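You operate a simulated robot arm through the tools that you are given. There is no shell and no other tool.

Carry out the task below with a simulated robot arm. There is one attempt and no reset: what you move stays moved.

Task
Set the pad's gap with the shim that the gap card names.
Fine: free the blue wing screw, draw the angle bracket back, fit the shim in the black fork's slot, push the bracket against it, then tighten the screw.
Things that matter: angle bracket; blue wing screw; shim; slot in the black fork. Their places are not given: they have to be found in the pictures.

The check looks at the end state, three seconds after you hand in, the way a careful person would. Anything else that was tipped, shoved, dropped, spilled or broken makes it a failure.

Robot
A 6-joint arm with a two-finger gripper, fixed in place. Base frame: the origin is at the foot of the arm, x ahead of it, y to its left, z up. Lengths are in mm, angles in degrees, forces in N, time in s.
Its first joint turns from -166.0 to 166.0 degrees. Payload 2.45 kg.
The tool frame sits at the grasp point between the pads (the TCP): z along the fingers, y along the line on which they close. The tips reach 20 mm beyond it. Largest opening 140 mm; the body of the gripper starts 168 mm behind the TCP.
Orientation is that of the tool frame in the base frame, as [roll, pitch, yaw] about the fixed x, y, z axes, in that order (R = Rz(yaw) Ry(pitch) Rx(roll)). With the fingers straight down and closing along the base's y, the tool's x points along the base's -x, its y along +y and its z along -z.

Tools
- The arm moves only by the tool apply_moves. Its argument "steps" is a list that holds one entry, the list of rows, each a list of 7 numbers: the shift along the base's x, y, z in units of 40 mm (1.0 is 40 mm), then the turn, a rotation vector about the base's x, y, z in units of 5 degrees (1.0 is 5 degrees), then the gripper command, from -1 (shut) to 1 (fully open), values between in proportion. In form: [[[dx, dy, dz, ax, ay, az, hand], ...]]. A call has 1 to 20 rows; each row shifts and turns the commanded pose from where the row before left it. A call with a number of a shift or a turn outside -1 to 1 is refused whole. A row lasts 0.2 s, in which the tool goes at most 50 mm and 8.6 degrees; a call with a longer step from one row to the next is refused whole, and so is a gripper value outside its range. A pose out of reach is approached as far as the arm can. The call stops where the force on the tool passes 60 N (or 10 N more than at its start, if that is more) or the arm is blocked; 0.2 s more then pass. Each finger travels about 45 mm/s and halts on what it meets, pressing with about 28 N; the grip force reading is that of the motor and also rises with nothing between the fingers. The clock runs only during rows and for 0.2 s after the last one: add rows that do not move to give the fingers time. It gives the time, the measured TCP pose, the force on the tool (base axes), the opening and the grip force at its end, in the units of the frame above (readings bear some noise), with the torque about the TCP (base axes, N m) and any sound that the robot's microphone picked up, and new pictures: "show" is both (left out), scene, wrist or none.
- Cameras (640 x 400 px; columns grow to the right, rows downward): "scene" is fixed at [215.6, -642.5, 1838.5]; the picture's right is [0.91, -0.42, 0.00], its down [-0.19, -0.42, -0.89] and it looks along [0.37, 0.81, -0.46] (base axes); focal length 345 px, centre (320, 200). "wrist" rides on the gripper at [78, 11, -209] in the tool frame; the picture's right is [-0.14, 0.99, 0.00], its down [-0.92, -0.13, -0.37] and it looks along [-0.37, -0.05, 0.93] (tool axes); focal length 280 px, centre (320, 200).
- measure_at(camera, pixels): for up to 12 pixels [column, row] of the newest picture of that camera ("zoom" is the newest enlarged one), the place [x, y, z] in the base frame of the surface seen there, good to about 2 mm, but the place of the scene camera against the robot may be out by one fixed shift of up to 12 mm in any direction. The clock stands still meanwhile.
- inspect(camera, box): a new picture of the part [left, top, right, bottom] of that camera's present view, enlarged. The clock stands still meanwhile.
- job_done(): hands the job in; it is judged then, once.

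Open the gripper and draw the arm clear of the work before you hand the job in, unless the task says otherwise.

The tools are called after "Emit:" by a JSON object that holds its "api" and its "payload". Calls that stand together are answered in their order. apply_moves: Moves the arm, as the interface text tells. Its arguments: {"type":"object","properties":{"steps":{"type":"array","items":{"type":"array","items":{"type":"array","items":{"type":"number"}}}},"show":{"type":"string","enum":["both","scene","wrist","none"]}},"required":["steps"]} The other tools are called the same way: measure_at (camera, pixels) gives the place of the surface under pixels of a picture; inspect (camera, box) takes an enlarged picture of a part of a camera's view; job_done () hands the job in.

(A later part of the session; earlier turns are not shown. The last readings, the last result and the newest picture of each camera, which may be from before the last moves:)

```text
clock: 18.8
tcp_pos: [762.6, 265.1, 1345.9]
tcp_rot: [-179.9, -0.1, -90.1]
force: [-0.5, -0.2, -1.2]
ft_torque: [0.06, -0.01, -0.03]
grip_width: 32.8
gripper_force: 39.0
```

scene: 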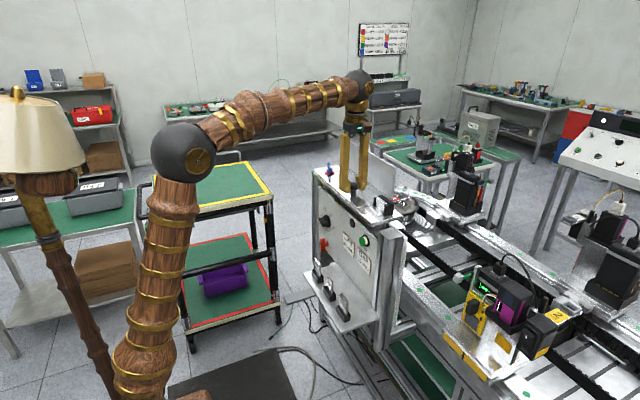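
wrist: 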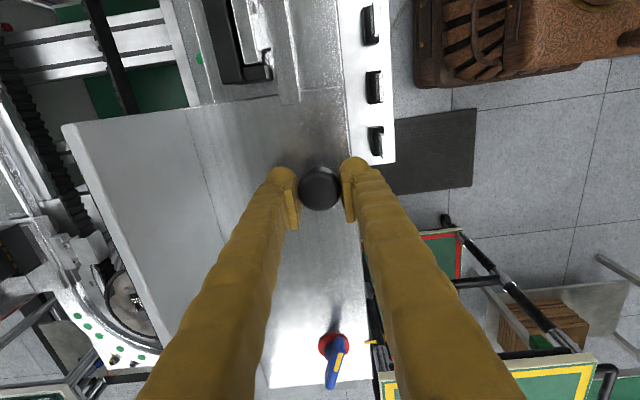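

The knob is gripped at 33 mm width with no net force. I draw the bracket back toward −x in 4 mm steps, watching the force.

Emit:
{"api": "apply_moves", "payload": {"steps": [[[-0.1, 0, 0, 0, 0, 0, -1], [-0.1, 0, 0, 0, 0, 0, -1], [0, 0, 0, 0, 0, 0, -1]]], "show": "wrist"}}

Emit:
{"api": "inspect", "payload": {"camera": "scene", "box": [335, 170, 415, 230]}}

```text
clock: 19.6
tcp_pos: [752.2, 266.2, 1344.6]
tcp_rot: [-179.8, 0.0, -89.9]
force: [0.5, 22.2, 3.0]
ft_torque: [0.45, -0.06, 0.02]
grip_width: 32.7
gripper_force: 44.7
```

wrist: 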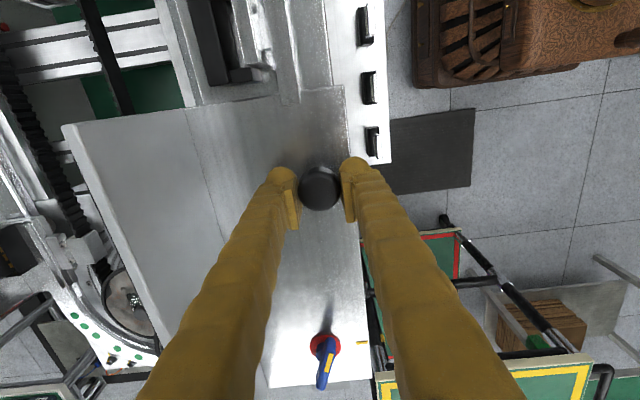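

```text
6.67 times, centred on (375, 200) of scene
```

zoom: 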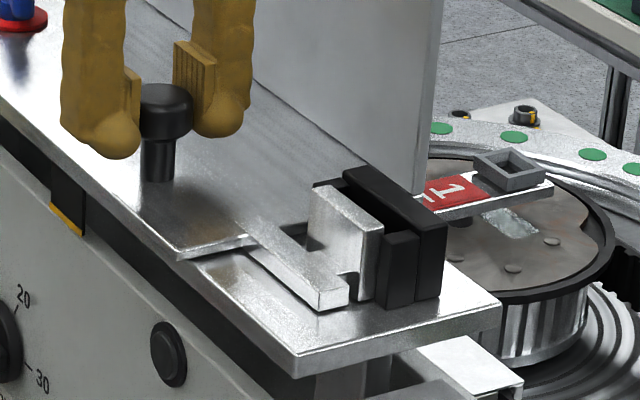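

The bracket slid: the scene zoom shows the upright pulled away from the fork wall, at about (340,220). I inspect the fork in the wrist view and measure the gap.

Emit:
{"api": "inspect", "payload": {"camera": "wrist", "box": [170, 0, 330, 110]}}

Emit:
{"api": "inspect", "payload": {"camera": "scene", "box": [364, 185, 400, 215]}}

```text
3.64 times, centred on (250, 55) of wrist
```

zoom: 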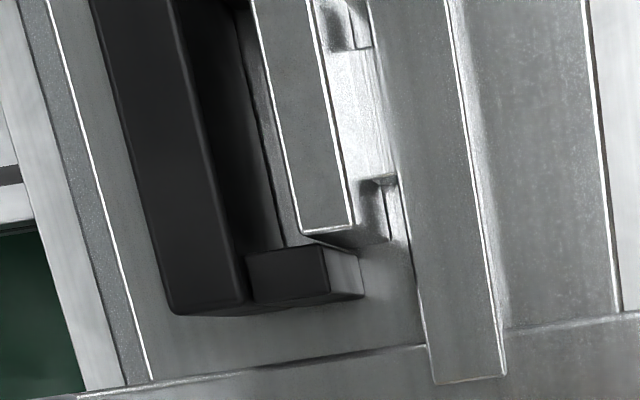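

```text
13.33 times, centred on (382, 200) of scene
```

zoom: 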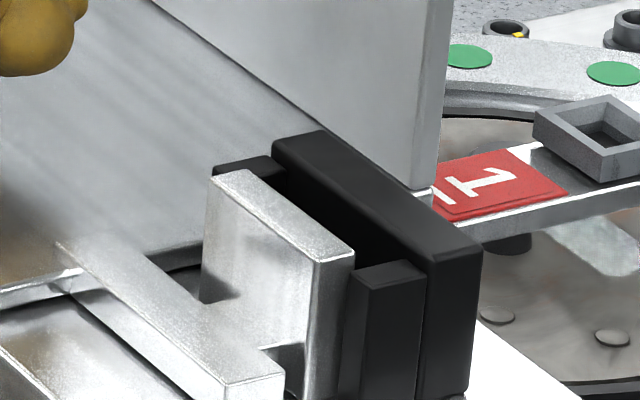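

The slot is now open: upright at zoom (300,150), wall inner edge about (210,150). I measure both edges.

Emit:
{"api": "measure_at", "payload": {"camera": "wrist", "pixels": [[240, 41], [243, 41], [256, 41], [216, 41], [212, 41], [226, 41], [230, 30], [234, 66], [245, 75], [256, 80], [209, 70], [205, 60]]}}

```text
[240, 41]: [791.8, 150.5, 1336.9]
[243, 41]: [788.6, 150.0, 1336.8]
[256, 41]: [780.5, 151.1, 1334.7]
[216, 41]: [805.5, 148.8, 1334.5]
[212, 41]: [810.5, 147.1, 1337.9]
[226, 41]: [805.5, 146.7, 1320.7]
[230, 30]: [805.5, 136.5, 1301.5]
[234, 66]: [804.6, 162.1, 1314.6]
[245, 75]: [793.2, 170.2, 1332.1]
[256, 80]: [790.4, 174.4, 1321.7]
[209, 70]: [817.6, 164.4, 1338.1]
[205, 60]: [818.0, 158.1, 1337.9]
```

Gap is now ≈13.5 mm (wall face x≈805.5, upright back x≈792). I draw back 3 mm more for insertion clearance, relieving the side force.

Emit:
{"api": "apply_moves", "payload": {"steps": [[[-0.04, 0.03, 0, 0, 0, 0, -1], [-0.04, 0, 0, 0, 0, 0, -1], [0, 0, 0, 0, 0, 0, -1]]], "show": "wrist"}}

Emit:
{"api": "measure_at", "payload": {"camera": "wrist", "pixels": [[240, 41], [243, 41], [236, 41], [256, 41], [216, 41], [226, 41], [320, 188], [310, 188], [330, 188]]}}

```text
clock: 20.4
tcp_pos: [750.3, 265.3, 1344.5]
tcp_rot: [-179.8, 0.0, -90.0]
force: [9.7, 17.9, 16.0]
ft_torque: [0.04, -0.14, 0.05]
grip_width: 32.6
gripper_force: 45.0
```

wrist: 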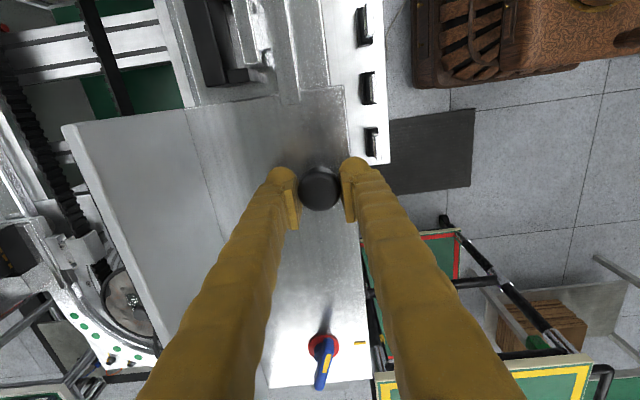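

```text
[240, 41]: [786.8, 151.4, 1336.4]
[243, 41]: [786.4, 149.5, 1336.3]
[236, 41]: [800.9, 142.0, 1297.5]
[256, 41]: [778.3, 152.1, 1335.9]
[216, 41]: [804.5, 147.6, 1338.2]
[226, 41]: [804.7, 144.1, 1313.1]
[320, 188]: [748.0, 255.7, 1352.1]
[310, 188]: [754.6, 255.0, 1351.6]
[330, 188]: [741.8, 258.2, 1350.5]
```

The upright's back edge is now at x≈788, giving about a 16 mm slot. I release the knob and rise, leaving the bracket drawn back.

Emit:
{"api": "apply_moves", "payload": {"steps": [[[0, 0, 0, 0, 0, 0, 0], [0, 0, 0, 0, 0, 0, 0], [0, 0, 0, 0, 0, 0, 0], [0, 0, 0.5, 0, 0, 0, 0], [0, 0, 1, 0, 0, 0, 0], [0, 0, 1, 0, 0, 0, 0], [0, 0, 0, 0, 0, 0, 0]]], "show": "both"}}

Emit:
{"api": "inspect", "payload": {"camera": "scene", "box": [335, 170, 415, 230]}}

Emit:
{"api": "inspect", "payload": {"camera": "wrist", "box": [200, 0, 400, 150]}}

```text
clock: 22.0
tcp_pos: [751.7, 265.5, 1447.2]
tcp_rot: [-179.9, 0.0, -89.9]
force: [0.4, 0.7, 0.2]
ft_torque: [0.01, 0.01, 0.01]
grip_width: 70.0
gripper_force: 0.0
```

scene: 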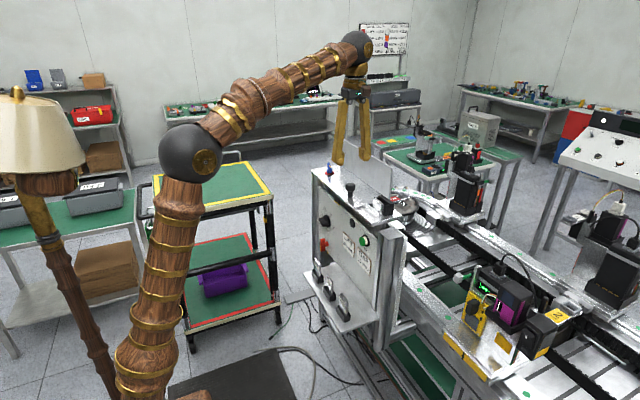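
wrist: 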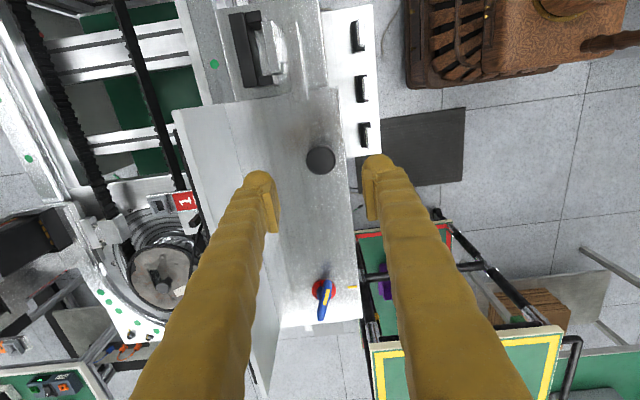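

```text
6.67 times, centred on (375, 200) of scene
```

zoom: 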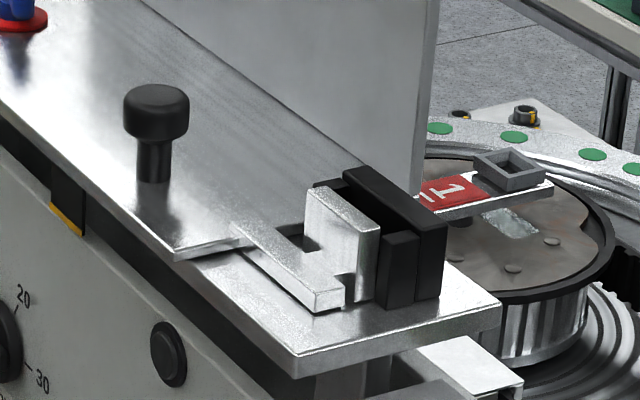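

```text
2.67 times, centred on (300, 75) of wrist
```

zoom: 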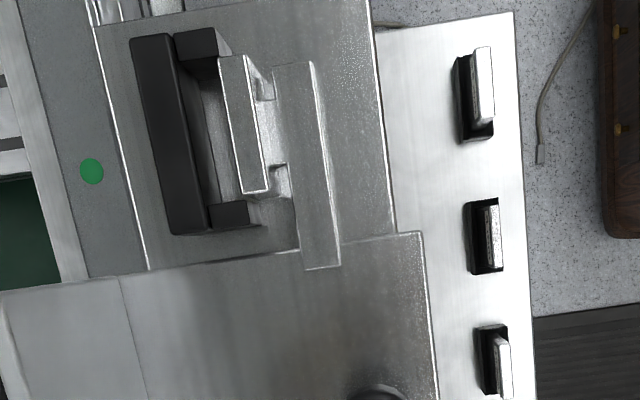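

The slot is open and the three holders show at right of the zoom: (475,90), (485,235), (492,360). I measure the 10 mm shim (lowest, y≈313), the shelf and the fork slot edges.

Emit:
{"api": "measure_at", "payload": {"camera": "zoom", "pixels": [[503, 345], [505, 370], [500, 340], [509, 390], [484, 330], [440, 360], [494, 220], [484, 70], [460, 180], [440, 100]]}}

Emit:
{"api": "measure_at", "payload": {"camera": "zoom", "pixels": [[165, 40], [150, 100], [192, 225], [205, 225], [232, 75], [245, 180], [258, 180], [225, 60], [235, 215], [210, 110], [215, 150], [195, 45]]}}

```text
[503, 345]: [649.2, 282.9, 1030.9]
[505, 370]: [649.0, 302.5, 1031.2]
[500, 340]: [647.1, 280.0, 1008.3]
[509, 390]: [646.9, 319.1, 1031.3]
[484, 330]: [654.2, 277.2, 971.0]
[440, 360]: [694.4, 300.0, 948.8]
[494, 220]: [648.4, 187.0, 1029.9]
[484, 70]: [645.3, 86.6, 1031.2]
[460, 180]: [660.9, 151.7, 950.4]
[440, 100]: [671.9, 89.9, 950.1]
```

```text
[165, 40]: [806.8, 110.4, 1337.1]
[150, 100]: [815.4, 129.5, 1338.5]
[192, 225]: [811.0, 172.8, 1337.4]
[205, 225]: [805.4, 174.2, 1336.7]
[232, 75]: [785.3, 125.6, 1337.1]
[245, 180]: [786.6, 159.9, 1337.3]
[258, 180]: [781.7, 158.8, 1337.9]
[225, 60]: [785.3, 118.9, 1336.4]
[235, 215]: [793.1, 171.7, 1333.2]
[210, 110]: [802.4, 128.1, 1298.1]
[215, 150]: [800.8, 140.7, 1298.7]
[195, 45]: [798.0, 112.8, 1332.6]
```

The shim stands from z≈955 to 1031 (60 mm exposed above its holder), centred near x≈648, y≈302. To keep the wide gripper body clear of the plate edge I turn back to yaw 180 while moving in front of it.

Emit:
{"api": "apply_moves", "payload": {"steps": [[[-0.14, 0.05, 0, 0, 0, -1, 0], [-0.14, 0.05, 0, 0, 0, -1, 0], [-0.14, 0.05, 0, 0, 0, -1, 0], [-0.14, 0.05, 0, 0, 0, -1, 0], [-0.14, 0.05, 0, 0, 0, -1, 0], [-0.14, 0.05, 0, 0, 0, -1, 0], [-0.14, 0.05, 0, 0, 0, -1, 0], [-0.14, 0.05, 0, 0, 0, -1, 0], [-0.14, 0.05, 0, 0, 0, -1, 0], [-0.14, 0.05, 0, 0, 0, -1, 0], [-0.14, 0.05, 0, 0, 0, -1, 0], [-0.14, 0.05, 0, 0, 0, -1, 0], [-0.14, 0.05, 0, 0, 0, -1, 0], [-0.14, 0.05, 0, 0, 0, -1, 0], [-0.14, 0.05, 0, 0, 0, -1, 0], [-0.14, 0.05, 0, 0, 0, -1, 0], [-0.14, 0.05, 0, 0, 0, -1, 0], [-0.14, 0.05, 0, 0, 0, -1, 0], [0, 0, 0, 0, 0, 0, 0]]], "show": "wrist"}}

```text
clock: 26.0
tcp_pos: [650.1, 300.8, 1444.4]
tcp_rot: [-179.9, -0.2, 179.9]
force: [0.2, -0.7, -0.1]
ft_torque: [-0.03, 0.05, 0.02]
grip_width: 69.9
gripper_force: 0.1
```

wrist: 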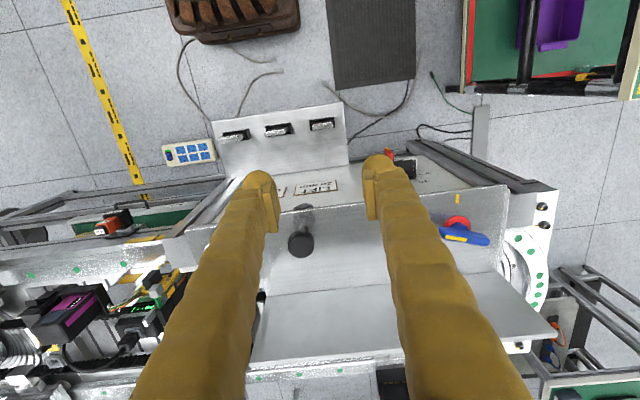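

The 10 mm shim's holder is at wrist (322,124). I measure nearby protrusions for clearance and descend to about z=1200 along x≈650.

Emit:
{"api": "measure_at", "payload": {"camera": "wrist", "pixels": [[389, 152], [405, 162], [405, 170], [303, 212], [330, 205], [322, 124], [300, 185]]}}

Emit:
{"api": "apply_moves", "payload": {"steps": [[[0, 0, -1, 0, 0, 0, 0], [0, 0, -1, 0, 0, 0, 0], [0, 0, -1, 0, 0, 0, 0], [0, 0, -1, 0, 0, 0, 0], [0, 0, -1, 0, 0, 0, 0], [0, 0, -1, 0, 0, 0, 0], [0, 0, 0, 0, 0, 0, 0]]], "show": "both"}}

Emit:
{"api": "inspect", "payload": {"camera": "wrist", "box": [260, 90, 400, 190]}}

```text
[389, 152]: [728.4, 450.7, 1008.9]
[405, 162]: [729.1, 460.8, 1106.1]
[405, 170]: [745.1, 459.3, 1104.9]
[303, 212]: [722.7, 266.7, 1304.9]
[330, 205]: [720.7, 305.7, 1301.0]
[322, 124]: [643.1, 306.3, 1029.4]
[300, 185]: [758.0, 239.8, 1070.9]
```

```text
clock: 27.6
tcp_pos: [648.6, 301.1, 1205.7]
tcp_rot: [-179.9, 0.0, -180.0]
force: [-0.3, 0.0, -0.3]
ft_torque: [0.03, -0.02, 0.03]
grip_width: 70.5
gripper_force: 0.0
```

scene: 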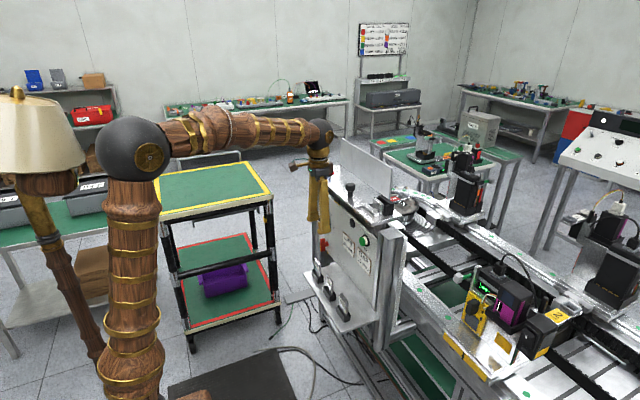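
wrist: 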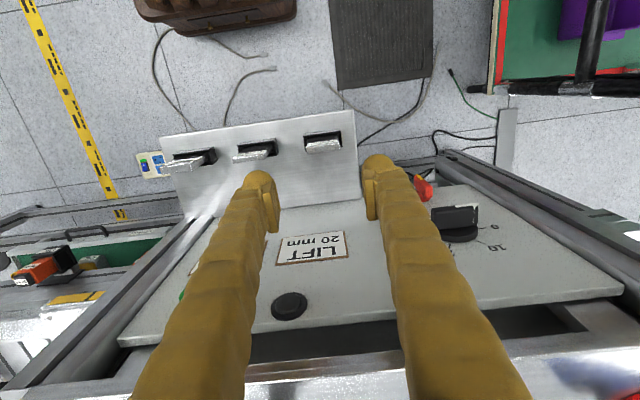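

```text
4.00 times, centred on (330, 140) of wrist
```

zoom: 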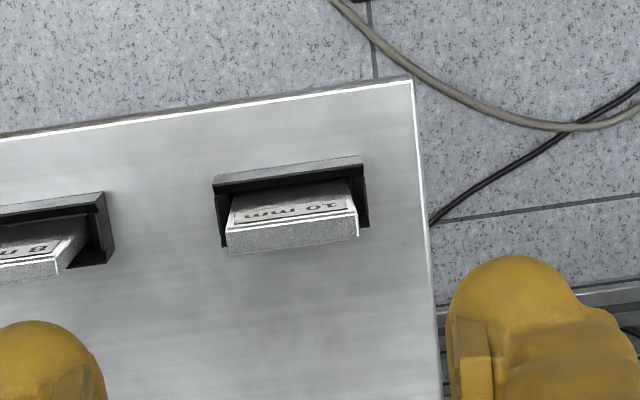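

The label reads "10 mm" on this shim at zoom (290,215). I measure the shim's top edge corners and the holder.

Emit:
{"api": "measure_at", "payload": {"camera": "zoom", "pixels": [[232, 240], [232, 248], [353, 226], [353, 234], [290, 230], [290, 240], [235, 195], [348, 183], [215, 200], [365, 190], [290, 165], [290, 178]]}}

```text
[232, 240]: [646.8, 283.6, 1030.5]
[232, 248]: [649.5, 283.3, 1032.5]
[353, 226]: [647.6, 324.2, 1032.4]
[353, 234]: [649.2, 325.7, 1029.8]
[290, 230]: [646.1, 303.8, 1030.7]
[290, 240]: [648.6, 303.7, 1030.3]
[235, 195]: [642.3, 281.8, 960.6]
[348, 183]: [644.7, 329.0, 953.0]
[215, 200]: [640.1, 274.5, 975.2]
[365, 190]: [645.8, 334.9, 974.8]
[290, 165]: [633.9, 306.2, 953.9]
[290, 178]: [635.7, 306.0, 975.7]
```

Shim top spans x≈643–652, y≈281.5–327, z≈1031. I descend to TCP (648, 304, 1022) and close along y on its edges.

Emit:
{"api": "apply_moves", "payload": {"steps": [[[0, 0.07, -1, 0, 0, 0, 0], [0, 0, -1, 0, 0, 0, 0], [0, 0, -1, 0, 0, 0, 0], [0, 0, -0.8, 0, 0, 0, 0], [0, 0, -0.5, 0, 0, 0, 0], [0, 0, -0.28, 0, 0, 0, 0], [0, 0, 0, 0, 0, 0, 0]]], "show": "both"}}

Emit:
{"api": "inspect", "payload": {"camera": "wrist", "box": [250, 130, 390, 240]}}

```text
clock: 29.2
tcp_pos: [650.3, 303.1, 1022.8]
tcp_rot: [-179.8, -0.1, 179.9]
force: [-0.8, -0.2, -0.4]
ft_torque: [0.0, -0.02, -0.03]
grip_width: 70.3
gripper_force: 0.1
```

scene: 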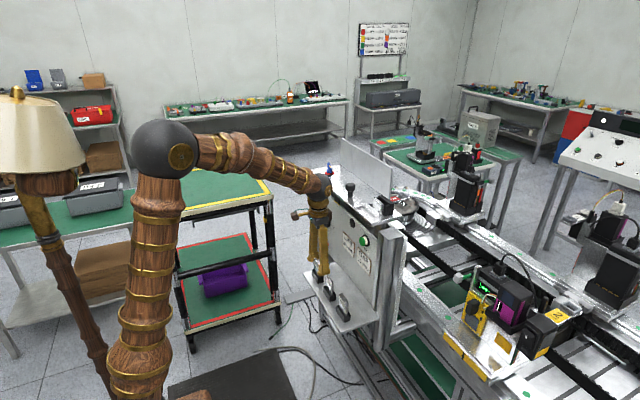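
wrist: 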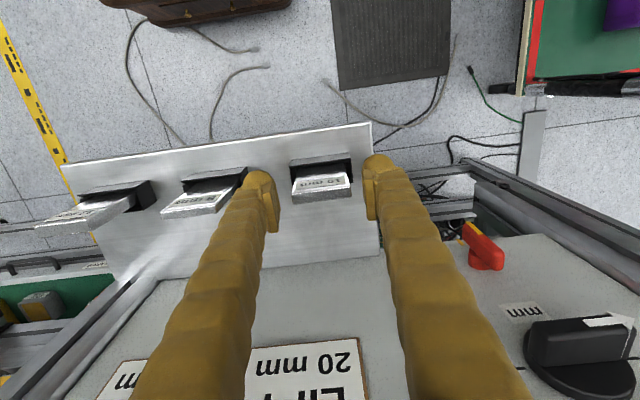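

```text
3.64 times, centred on (320, 185) of wrist
```

zoom: 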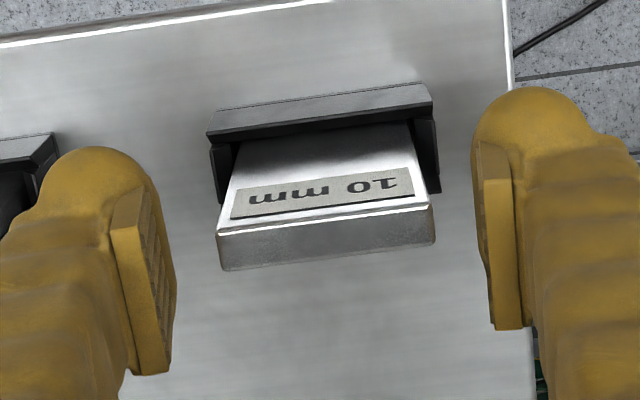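

Fingers straddle the shim. I re-measure its top to confirm the x alignment before closing.

Emit:
{"api": "measure_at", "payload": {"camera": "zoom", "pixels": [[320, 222], [320, 240], [320, 255], [225, 250], [428, 225], [222, 235], [432, 210], [320, 180]]}}

```text
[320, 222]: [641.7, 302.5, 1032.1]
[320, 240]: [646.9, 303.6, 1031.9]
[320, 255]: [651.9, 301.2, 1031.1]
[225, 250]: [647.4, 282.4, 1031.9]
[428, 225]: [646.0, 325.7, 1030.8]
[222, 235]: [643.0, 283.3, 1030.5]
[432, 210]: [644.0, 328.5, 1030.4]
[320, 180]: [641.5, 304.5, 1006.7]
```

Shim centre is about (647, 304.5). I nudge −1 mm in x and close the gripper.

Emit:
{"api": "apply_moves", "payload": {"steps": [[[-0.03, 0.02, 0, 0, 0, 0, 0], [0, 0, 0, 0, 0, 0, -1], [0, 0, 0, 0, 0, 0, -1], [0, 0, 0, 0, 0, 0, -1], [0, 0, 0, 0, 0, 0, -1]]], "show": "wrist"}}

```text
clock: 30.4
tcp_pos: [649.0, 304.4, 1023.5]
tcp_rot: [-179.8, -0.1, 179.9]
force: [-0.1, 1.1, 1.2]
ft_torque: [-0.03, -0.04, 0.0]
grip_width: 44.9
gripper_force: 28.4
```

wrist: 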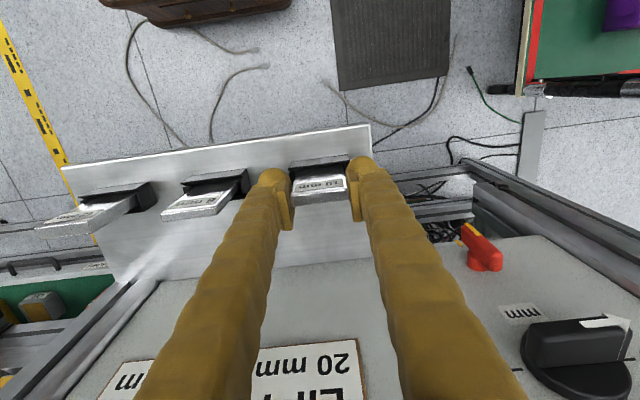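

The shim is gripped at 44.9 mm with low side force. I lift slowly out of the holder.

Emit:
{"api": "apply_moves", "payload": {"steps": [[[0, 0, 0.3, 0, 0, 0, -1], [0, 0, 0.5, 0, 0, 0, -1], [0, 0, 0.5, 0, 0, 0, -1], [0, 0, 0.5, 0, 0, 0, -1], [0, 0, 0, 0, 0, 0, -1]]], "show": "both"}}

Emit:
{"api": "inspect", "payload": {"camera": "scene", "box": [300, 200, 380, 310]}}

Emit:
{"api": "inspect", "payload": {"camera": "wrist", "box": [250, 130, 390, 240]}}

```text
clock: 31.6
tcp_pos: [646.6, 302.8, 1093.7]
tcp_rot: [-179.8, -0.1, 180.0]
force: [0.6, 0.2, -0.3]
ft_torque: [-0.01, -0.03, -0.01]
grip_width: 44.9
gripper_force: 28.0
```

scene: 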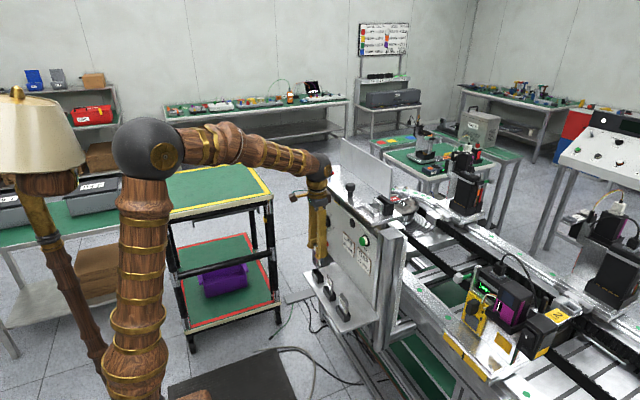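
wrist: 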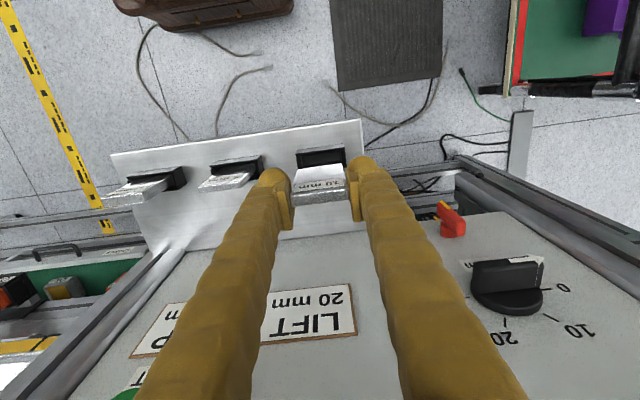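

```text
3.64 times, centred on (340, 255) of scene
```

zoom: 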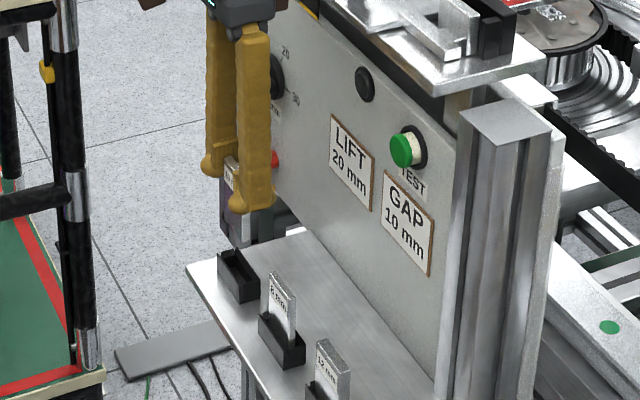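

```text
3.64 times, centred on (320, 185) of wrist
```

zoom: 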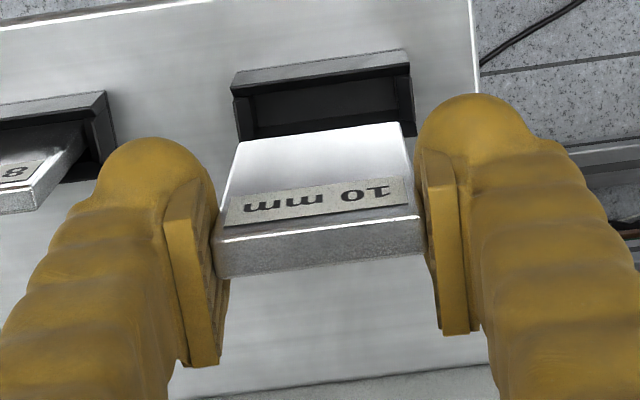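

The shim hangs upright, label visible, holder empty. I lift straight up to z≈1450 in front of the plate before moving over the fork.

Emit:
{"api": "apply_moves", "payload": {"steps": [[[0, 0, 0.8, 0, 0, 0, -1], [0, 0, 0.9, 0, 0, 0, -1], [0, 0, 0.9, 0, 0, 0, -1], [0, 0, 0.9, 0, 0, 0, -1], [0, 0, 0.9, 0, 0, 0, -1], [0, 0, 0.9, 0, 0, 0, -1], [0, 0, 0.9, 0, 0, 0, -1], [0, 0, 0.9, 0, 0, 0, -1], [0, 0, 0.9, 0, 0, 0, -1], [0, 0, 0.9, 0, 0, 0, -1], [0, 0, 0.2, 0, 0, 0, -1], [0, 0, 0, 0, 0, 0, -1]]], "show": "none"}}

```text
clock: 34.2
tcp_pos: [646.9, 304.0, 1460.9]
tcp_rot: [-179.9, -0.1, 179.9]
force: [-0.6, 0.3, -0.2]
ft_torque: [-0.02, 0.0, -0.02]
grip_width: 44.9
gripper_force: 28.0
```

Still gripping 44.9 mm at z=1461. I move toward the fork line y≈144, stopping short at x≈705 to view the slot past the shim.

Emit:
{"api": "apply_moves", "payload": {"steps": [[[0.25, -0.7, 0, 0, 0, 0, -1], [0.25, -0.7, 0, 0, 0, 0, -1], [0.25, -0.7, 0, 0, 0, 0, -1], [0.25, -0.7, 0, 0, 0, 0, -1], [0.25, -0.7, 0, 0, 0, 0, -1], [0.2, -0.5, 0, 0, 0, 0, -1], [0, 0, 0, 0, 0, 0, -1], [0, 0, 0, 0, 0, 0, -1]]], "show": "both"}}

Emit:
{"api": "inspect", "payload": {"camera": "wrist", "box": [250, 130, 410, 250]}}

```text
clock: 36.0
tcp_pos: [706.4, 144.4, 1460.0]
tcp_rot: [-179.8, -0.1, 180.0]
force: [-0.5, -0.1, -1.3]
ft_torque: [0.03, -0.01, 0.02]
grip_width: 44.7
gripper_force: 28.0
```

scene: 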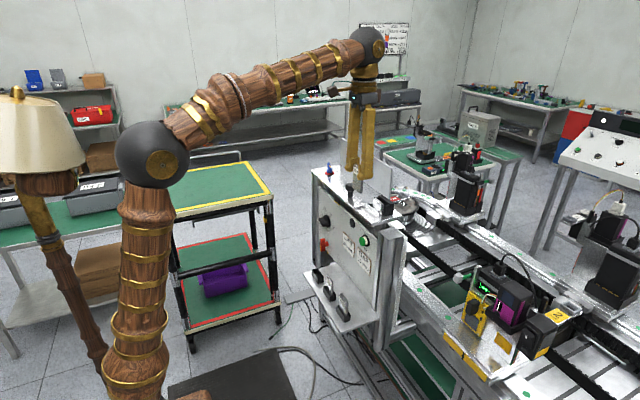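
wrist: 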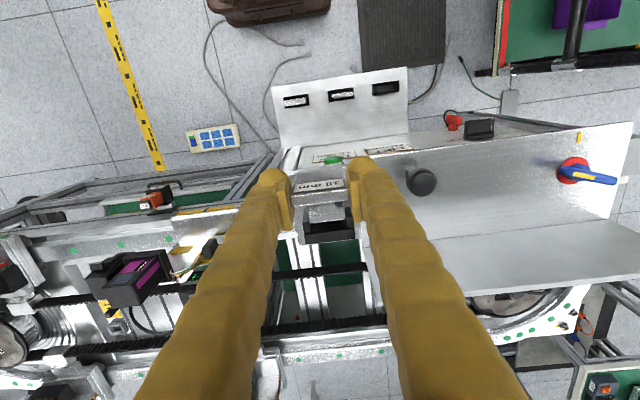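

```text
3.33 times, centred on (330, 190) of wrist
```

zoom: 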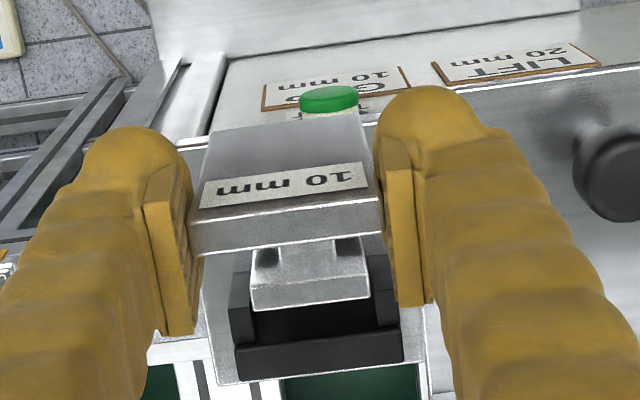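

The slot is visible between the prongs at zoom (255,325)–(378,300). I measure shim top corners and slot boundaries in this one view for a relative offset.

Emit:
{"api": "measure_at", "payload": {"camera": "zoom", "pixels": [[200, 235], [375, 212], [290, 225], [290, 240], [290, 205], [205, 250], [372, 228]]}}

Emit:
{"api": "measure_at", "payload": {"camera": "zoom", "pixels": [[247, 320], [254, 330], [380, 305], [374, 310], [240, 310], [390, 300], [310, 340], [310, 350], [310, 303], [310, 290], [260, 300], [362, 290]]}}

Emit:
{"api": "inspect", "payload": {"camera": "wrist", "box": [296, 190, 366, 250]}}

```text
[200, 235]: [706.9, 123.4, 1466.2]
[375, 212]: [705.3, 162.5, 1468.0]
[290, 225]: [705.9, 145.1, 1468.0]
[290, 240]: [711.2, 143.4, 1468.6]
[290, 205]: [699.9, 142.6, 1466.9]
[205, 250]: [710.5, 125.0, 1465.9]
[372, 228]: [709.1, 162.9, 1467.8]
```

```text
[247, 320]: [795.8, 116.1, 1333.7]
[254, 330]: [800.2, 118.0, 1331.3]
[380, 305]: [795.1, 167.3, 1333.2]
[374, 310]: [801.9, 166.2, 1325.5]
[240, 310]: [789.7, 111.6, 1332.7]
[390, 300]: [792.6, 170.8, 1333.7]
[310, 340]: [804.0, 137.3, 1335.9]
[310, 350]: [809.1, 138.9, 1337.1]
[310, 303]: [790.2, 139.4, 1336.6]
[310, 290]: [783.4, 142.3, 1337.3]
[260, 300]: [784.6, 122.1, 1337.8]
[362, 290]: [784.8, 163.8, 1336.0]
```

```text
6.67 times, centred on (331, 220) of wrist
```

zoom: 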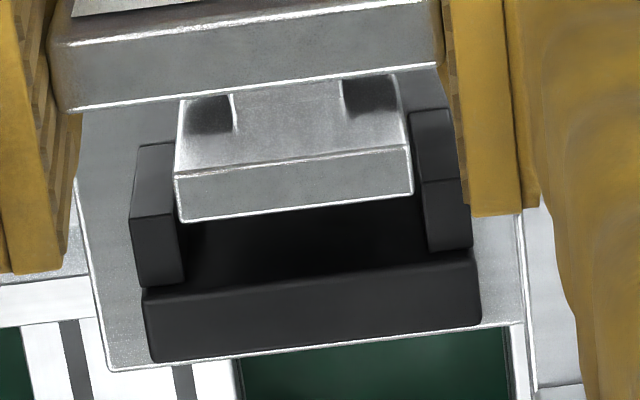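

The zoom now clearly shows both prongs. I measure their inner top edges and the wall's inner edge.

Emit:
{"api": "measure_at", "payload": {"camera": "zoom", "pixels": [[165, 240], [170, 250], [175, 260], [430, 230], [435, 235], [440, 225], [133, 230], [466, 200], [290, 275], [290, 282], [290, 205], [290, 214]]}}

```text
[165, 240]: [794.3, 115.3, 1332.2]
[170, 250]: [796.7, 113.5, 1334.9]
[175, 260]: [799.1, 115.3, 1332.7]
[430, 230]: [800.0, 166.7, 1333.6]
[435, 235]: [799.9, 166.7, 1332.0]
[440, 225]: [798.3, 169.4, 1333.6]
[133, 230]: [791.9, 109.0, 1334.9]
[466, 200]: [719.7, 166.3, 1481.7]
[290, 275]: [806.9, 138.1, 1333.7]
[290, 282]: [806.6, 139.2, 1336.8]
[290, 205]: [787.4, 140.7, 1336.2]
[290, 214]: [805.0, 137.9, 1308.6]
```

The slot runs y≈117.5–166 and x≈789–805.5, so its centre is about (797, 142); the shim centre is near y≈143.3. I move over the slot, still high.

Emit:
{"api": "apply_moves", "payload": {"steps": [[[0.76, -0.01, 0, 0, 0, 0, -1], [0.76, -0.01, 0, 0, 0, 0, -1], [0.75, -0.01, 0, 0, 0, 0, -1], [0, 0, -0.5, 0, 0, 0, -1], [0, 0, -0.4, 0, 0, 0, -1], [0, 0, 0, 0, 0, 0, -1], [0, 0, 0, 0, 0, 0, -1]]], "show": "both"}}

Emit:
{"api": "inspect", "payload": {"camera": "scene", "box": [350, 150, 420, 220]}}

Emit:
{"api": "inspect", "payload": {"camera": "wrist", "box": [270, 140, 380, 230]}}

```text
clock: 37.6
tcp_pos: [796.2, 141.9, 1419.8]
tcp_rot: [-179.8, -0.1, 179.9]
force: [0.6, 0.3, -0.8]
ft_torque: [0.0, 0.0, 0.0]
grip_width: 44.7
gripper_force: 28.1
```

scene: 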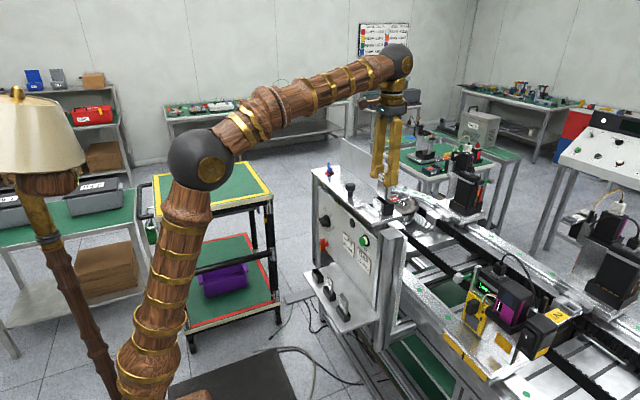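
wrist: 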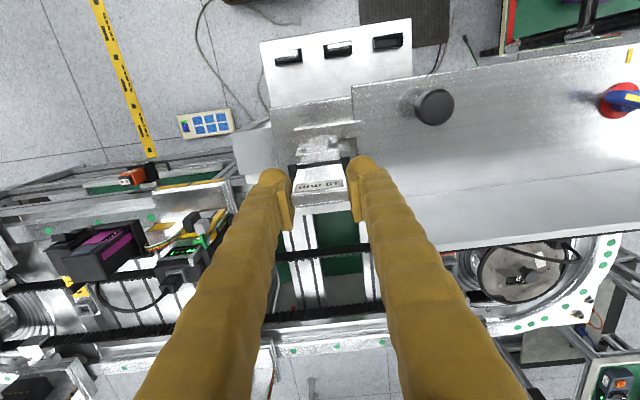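

```text
5.71 times, centred on (385, 185) of scene
```

zoom: 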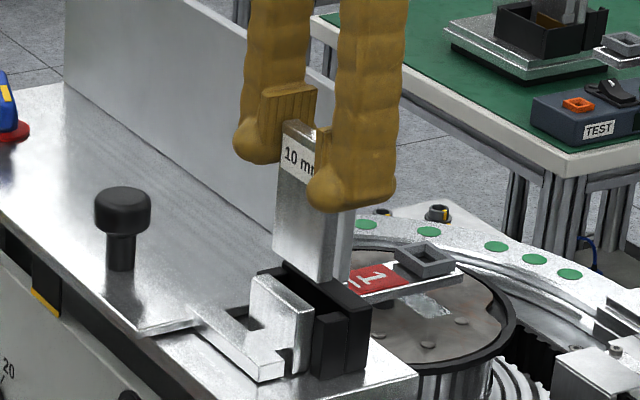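

```text
4.44 times, centred on (325, 185) of wrist
```

zoom: 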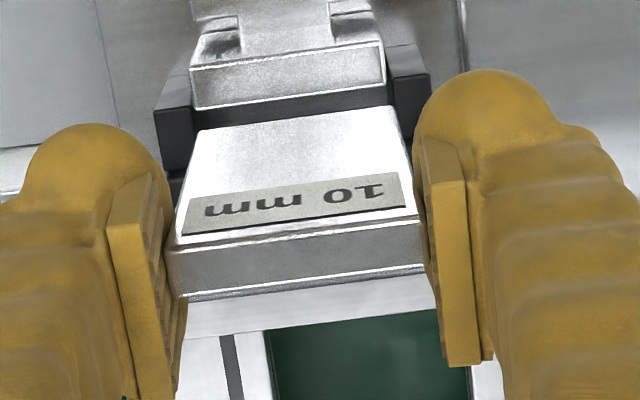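

The shim hangs just above the slot. I measure the shim's lower corners against the prongs and upright in this same zoom.

Emit:
{"api": "measure_at", "payload": {"camera": "zoom", "pixels": [[205, 138], [385, 115], [300, 126], [300, 135], [190, 125], [185, 115], [395, 90], [400, 95], [300, 105], [300, 92], [200, 92], [378, 70]]}}

Emit:
{"api": "inspect", "payload": {"camera": "wrist", "box": [300, 140, 370, 185]}}

```text
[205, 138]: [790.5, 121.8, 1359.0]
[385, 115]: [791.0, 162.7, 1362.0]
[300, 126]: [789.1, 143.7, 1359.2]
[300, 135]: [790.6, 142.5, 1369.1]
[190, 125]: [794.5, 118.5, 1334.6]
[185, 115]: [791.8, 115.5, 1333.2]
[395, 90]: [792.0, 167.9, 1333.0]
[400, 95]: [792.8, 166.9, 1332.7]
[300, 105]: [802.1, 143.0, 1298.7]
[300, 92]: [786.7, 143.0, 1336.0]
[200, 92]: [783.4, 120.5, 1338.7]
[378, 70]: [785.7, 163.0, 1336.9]
```

```text
8.89 times, centred on (335, 162) of wrist
```

zoom: 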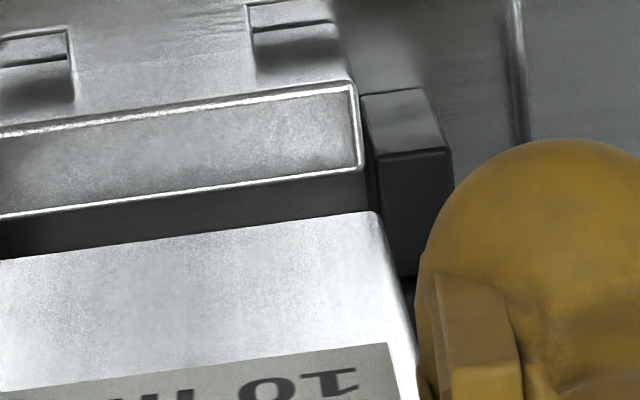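

Clearances work out about 1.7 mm on the right prong and 3.3 mm on the left, with the shim 2.5 mm from the upright; I shift (+1, −0.8) mm and lower partway into the slot.

Emit:
{"api": "apply_moves", "payload": {"steps": [[[0.025, -0.02, 0, 0, 0, 0, -1], [0, 0, -0.2, 0, 0, 0, -1], [0, 0, -0.2, 0, 0, 0, -1], [0, 0, -0.2, 0, 0, 0, -1], [0, 0, -0.15, 0, 0, 0, -1], [0, 0, 0, 0, 0, 0, -1]]], "show": "wrist"}}

Emit:
{"api": "inspect", "payload": {"camera": "wrist", "box": [270, 140, 380, 230]}}

Emit:
{"api": "inspect", "payload": {"camera": "scene", "box": [360, 165, 410, 215]}}

```text
clock: 39.0
tcp_pos: [798.7, 140.6, 1391.6]
tcp_rot: [-179.8, -0.1, -179.9]
force: [0.1, -0.4, -1.1]
ft_torque: [0.01, 0.0, 0.03]
grip_width: 45.3
gripper_force: 28.0
```

wrist: 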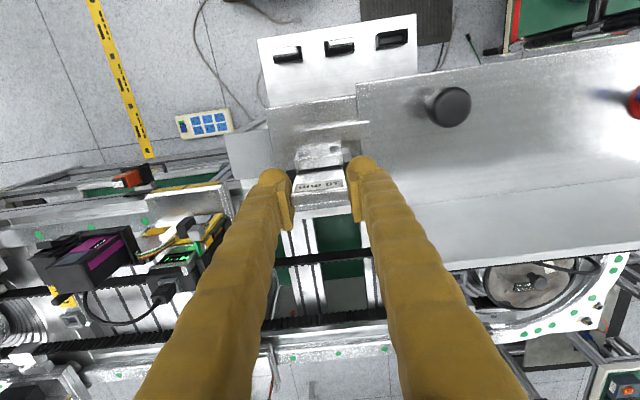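

```text
4.44 times, centred on (325, 185) of wrist
```

zoom: 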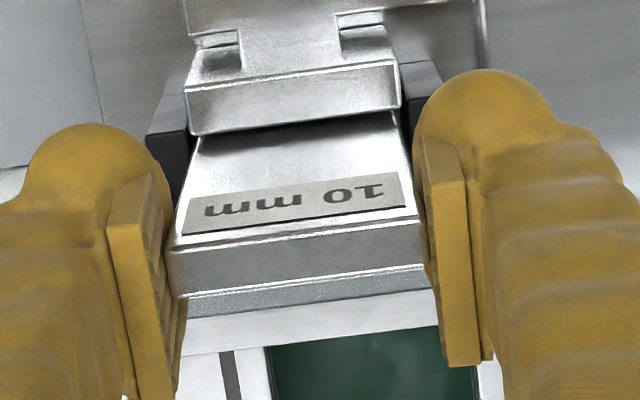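

```text
8.00 times, centred on (385, 190) of scene
```

zoom: 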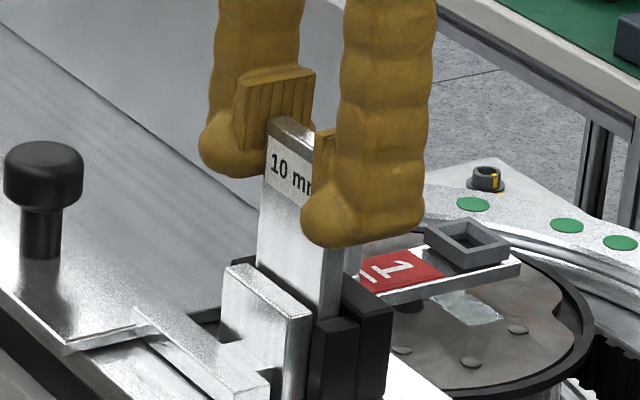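

The shim's lower end is now inside the slot with no contact force. I lower further in steps, approaching the floor.

Emit:
{"api": "apply_moves", "payload": {"steps": [[[0, 0, -0.2, 0, 0, 0, -1], [0, 0, -0.2, 0, 0, 0, -1], [0, 0, -0.15, 0, 0, 0, -1], [0, 0, 0, 0, 0, 0, -1]]], "show": "wrist"}}

Emit:
{"api": "inspect", "payload": {"camera": "wrist", "box": [270, 140, 380, 230]}}

Emit:
{"api": "inspect", "payload": {"camera": "scene", "box": [360, 165, 410, 215]}}

```text
clock: 40.0
tcp_pos: [795.8, 141.7, 1371.1]
tcp_rot: [-179.8, -0.1, 180.0]
force: [-0.8, -0.4, -0.9]
ft_torque: [-0.03, 0.0, 0.0]
grip_width: 45.0
gripper_force: 28.0
```

wrist: 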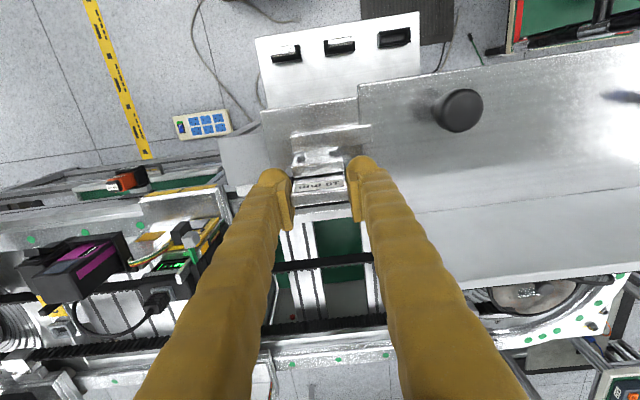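

```text
4.44 times, centred on (325, 185) of wrist
```

zoom: 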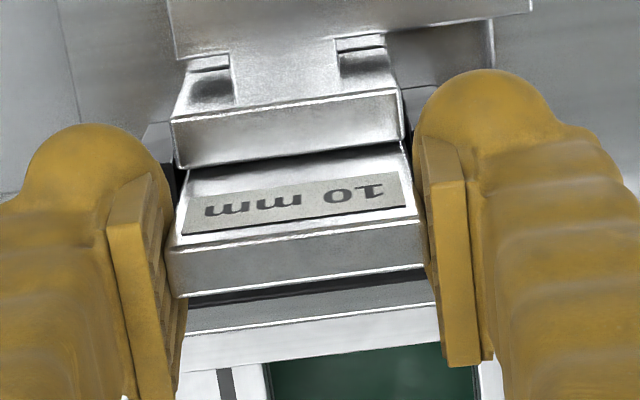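

```text
8.00 times, centred on (385, 190) of scene
```

zoom: 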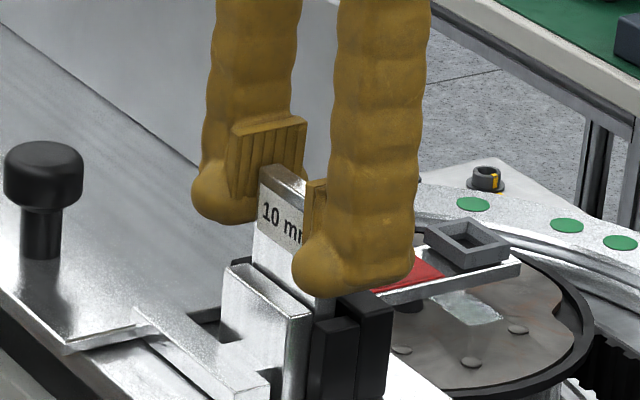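

Tips are at about z=1351, 14 mm above the fork top; floor contact is expected near TCP z≈1364. I go down in 1.5 mm steps watching vertical force.

Emit:
{"api": "apply_moves", "payload": {"steps": [[[0, 0, -0.06, 0, 0, 0, -1], [0, 0, -0.04, 0, 0, 0, -1], [0, 0, 0, 0, 0, 0, -1]]], "show": "none"}}

```text
clock: 40.8
tcp_pos: [797.5, 143.5, 1368.2]
tcp_rot: [-179.8, -0.1, -180.0]
force: [0.8, -0.8, 1.2]
ft_torque: [0.03, -0.01, 0.0]
grip_width: 44.9
gripper_force: 28.4
```

No contact yet. I continue down in small steps.

Emit:
{"api": "apply_moves", "payload": {"steps": [[[0, 0, -0.04, 0, 0, 0, -1], [0, 0, 0, 0, 0, 0, -1]]], "show": "none"}}

Emit:
{"api": "apply_moves", "payload": {"steps": [[[0, 0, -0.04, 0, 0, 0, -1], [0, 0, 0, 0, 0, 0, -1]]], "show": "none"}}

```text
clock: 41.4
tcp_pos: [796.0, 142.7, 1364.7]
tcp_rot: [-179.9, -0.1, -179.9]
force: [0.3, 5.0, 23.7]
ft_torque: [0.14, 0.01, -0.05]
grip_width: 44.7
gripper_force: 27.0
```

```text
clock: 42.0
tcp_pos: [797.6, 143.7, 1363.8]
tcp_rot: [-179.9, -0.2, -179.9]
force: [-1.1, 8.5, 22.9]
ft_torque: [0.18, 0.07, 0.01]
grip_width: 45.0
gripper_force: 27.1
```

The shim rests on the floor (23 N up). I relieve the pressure slightly, then open the fingers a little and check.

Emit:
{"api": "apply_moves", "payload": {"steps": [[[0, 0, 0.03, 0, 0, 0, -1], [0, 0, 0, 0, 0, 0, -0.25], [0, 0, 0, 0, 0, 0, -0.15], [0, 0, 0, 0, 0, 0, -0.1], [0, 0, 0, 0, 0, 0, -0.1]]], "show": "wrist"}}

Emit:
{"api": "inspect", "payload": {"camera": "wrist", "box": [260, 130, 380, 230]}}

Emit:
{"api": "inspect", "payload": {"camera": "scene", "box": [360, 165, 410, 215]}}

```text
clock: 43.2
tcp_pos: [797.6, 142.3, 1362.5]
tcp_rot: [-179.7, -0.1, -180.0]
force: [0.6, 0.0, -1.2]
ft_torque: [0.03, -0.04, -0.01]
grip_width: 63.1
gripper_force: 0.1
```

wrist: 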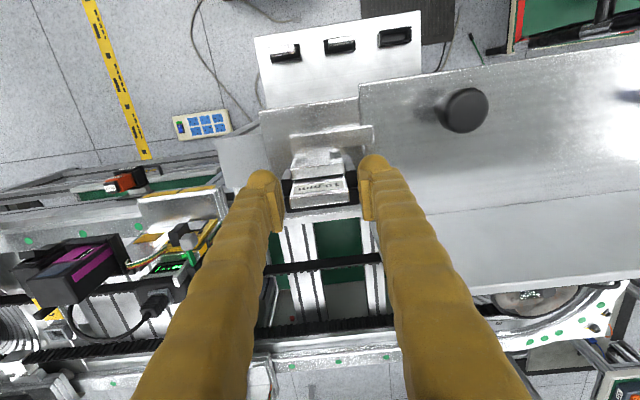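

```text
4.00 times, centred on (320, 180) of wrist
```

zoom: 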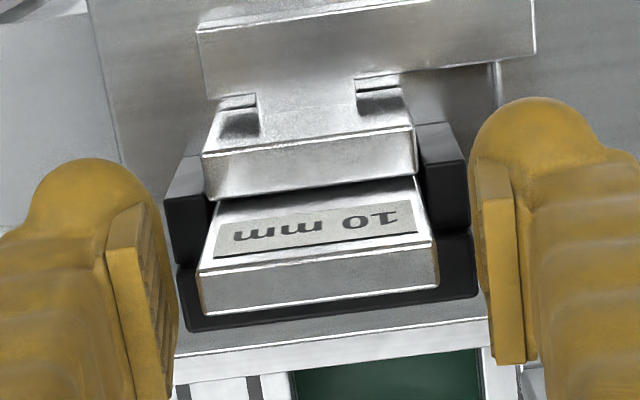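

```text
8.00 times, centred on (385, 190) of scene
```

zoom: 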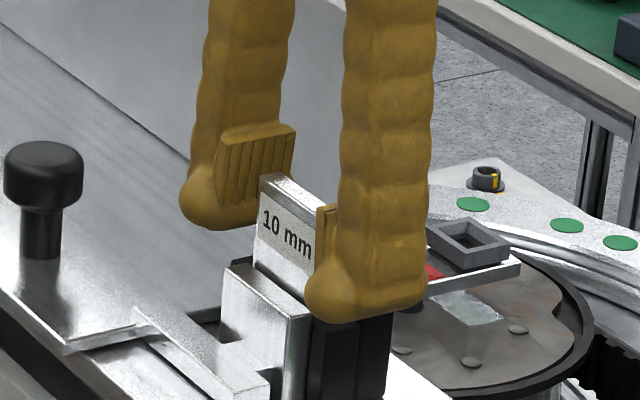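

The shim stands upright in the slot, free of the fingers. I rise straight up and check its stance.

Emit:
{"api": "apply_moves", "payload": {"steps": [[[0, 0, 0.4, 0, 0, 0, -0.1], [0, 0, 0.9, 0, 0, 0, -0.1], [0, 0, 0.9, 0, 0, 0, -0.1], [-0.5, 0, 0, 0, 0, 0, -0.1], [0, 0, 0, 0, 0, 0, -0.1]]], "show": "wrist"}}

Emit:
{"api": "inspect", "payload": {"camera": "wrist", "box": [260, 130, 400, 250]}}

Emit:
{"api": "inspect", "payload": {"camera": "scene", "box": [350, 170, 410, 220]}}

```text
clock: 44.4
tcp_pos: [776.0, 141.0, 1451.8]
tcp_rot: [-179.9, -0.1, 179.9]
force: [-0.3, -0.7, -0.2]
ft_torque: [-0.01, 0.03, 0.01]
grip_width: 62.9
gripper_force: 0.1
```

wrist: 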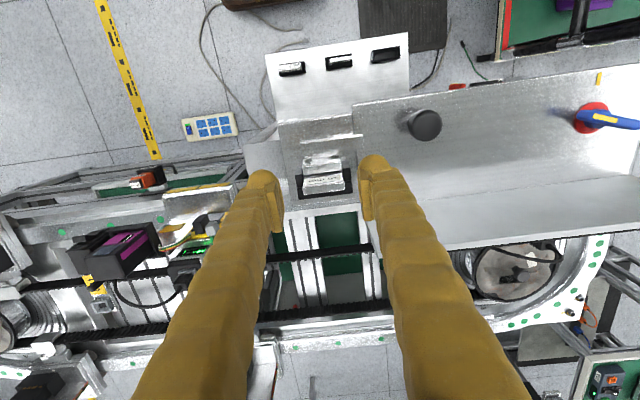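

```text
3.33 times, centred on (330, 190) of wrist
```

zoom: 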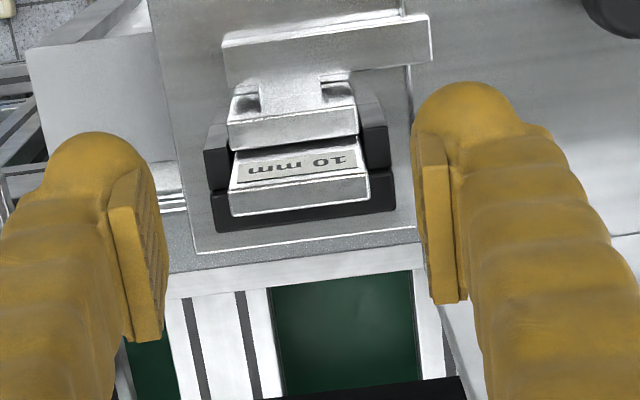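

```text
8.00 times, centred on (380, 195) of scene
```

zoom: 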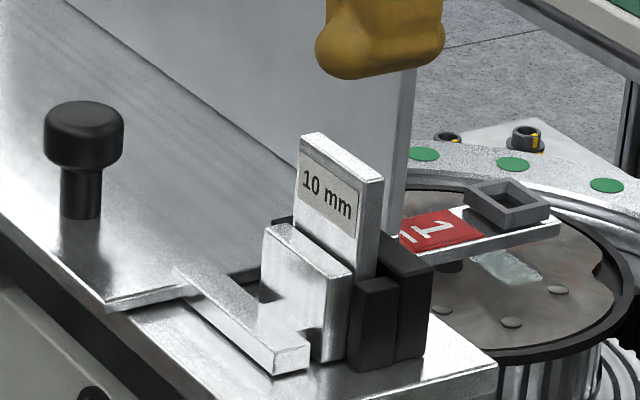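

The 10 mm shim stands in the slot facing correctly. Next I close the fingers and go to the −x side of the knob, at wrist (425,125), to push the bracket forward; first I measure the knob.

Emit:
{"api": "measure_at", "payload": {"camera": "wrist", "pixels": [[425, 125], [412, 125], [440, 122], [426, 135], [425, 115], [380, 100], [380, 110]]}}

Emit:
{"api": "apply_moves", "payload": {"steps": [[[-0.54, 0.76, 0, 0, 0, 0, -0.5], [-0.54, 0.76, 0, 0, 0, 0, -1], [-0.54, 0.76, 0, 0, 0, 0, -1], [-0.53, 0.75, 0, 0, 0, 0, -1], [0, 0, 0, 0, 0, 0, -1], [0, 0, 0, 0, 0, 0, -1]]], "show": "wrist"}}

Emit:
{"api": "inspect", "payload": {"camera": "wrist", "box": [250, 170, 410, 290]}}

```text
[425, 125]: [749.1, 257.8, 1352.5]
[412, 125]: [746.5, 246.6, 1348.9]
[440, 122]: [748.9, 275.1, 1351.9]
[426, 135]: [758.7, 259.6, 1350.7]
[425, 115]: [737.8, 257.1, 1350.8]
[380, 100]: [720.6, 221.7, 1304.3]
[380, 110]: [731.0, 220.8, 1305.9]
```

```text
clock: 45.8
tcp_pos: [689.3, 263.7, 1449.4]
tcp_rot: [-179.8, -0.2, 179.9]
force: [0.8, 0.7, -0.1]
ft_torque: [0.05, 0.01, 0.01]
grip_width: 0.0
gripper_force: 28.0
```

wrist: 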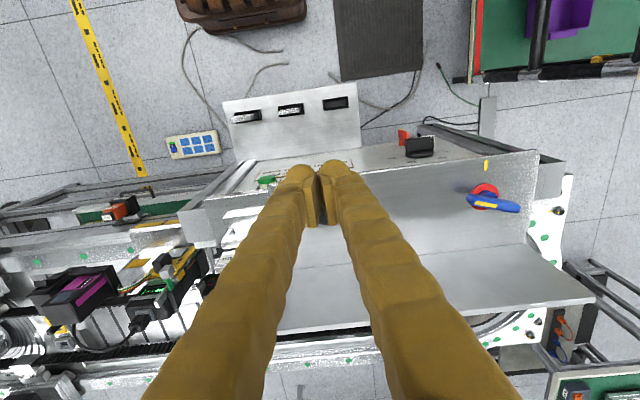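

```text
3.33 times, centred on (330, 230) of wrist
```

zoom: 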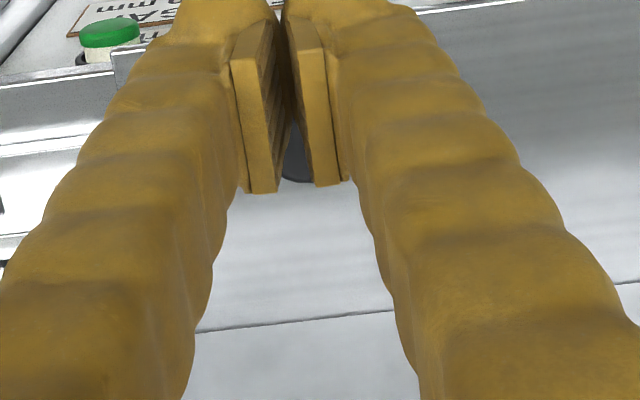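

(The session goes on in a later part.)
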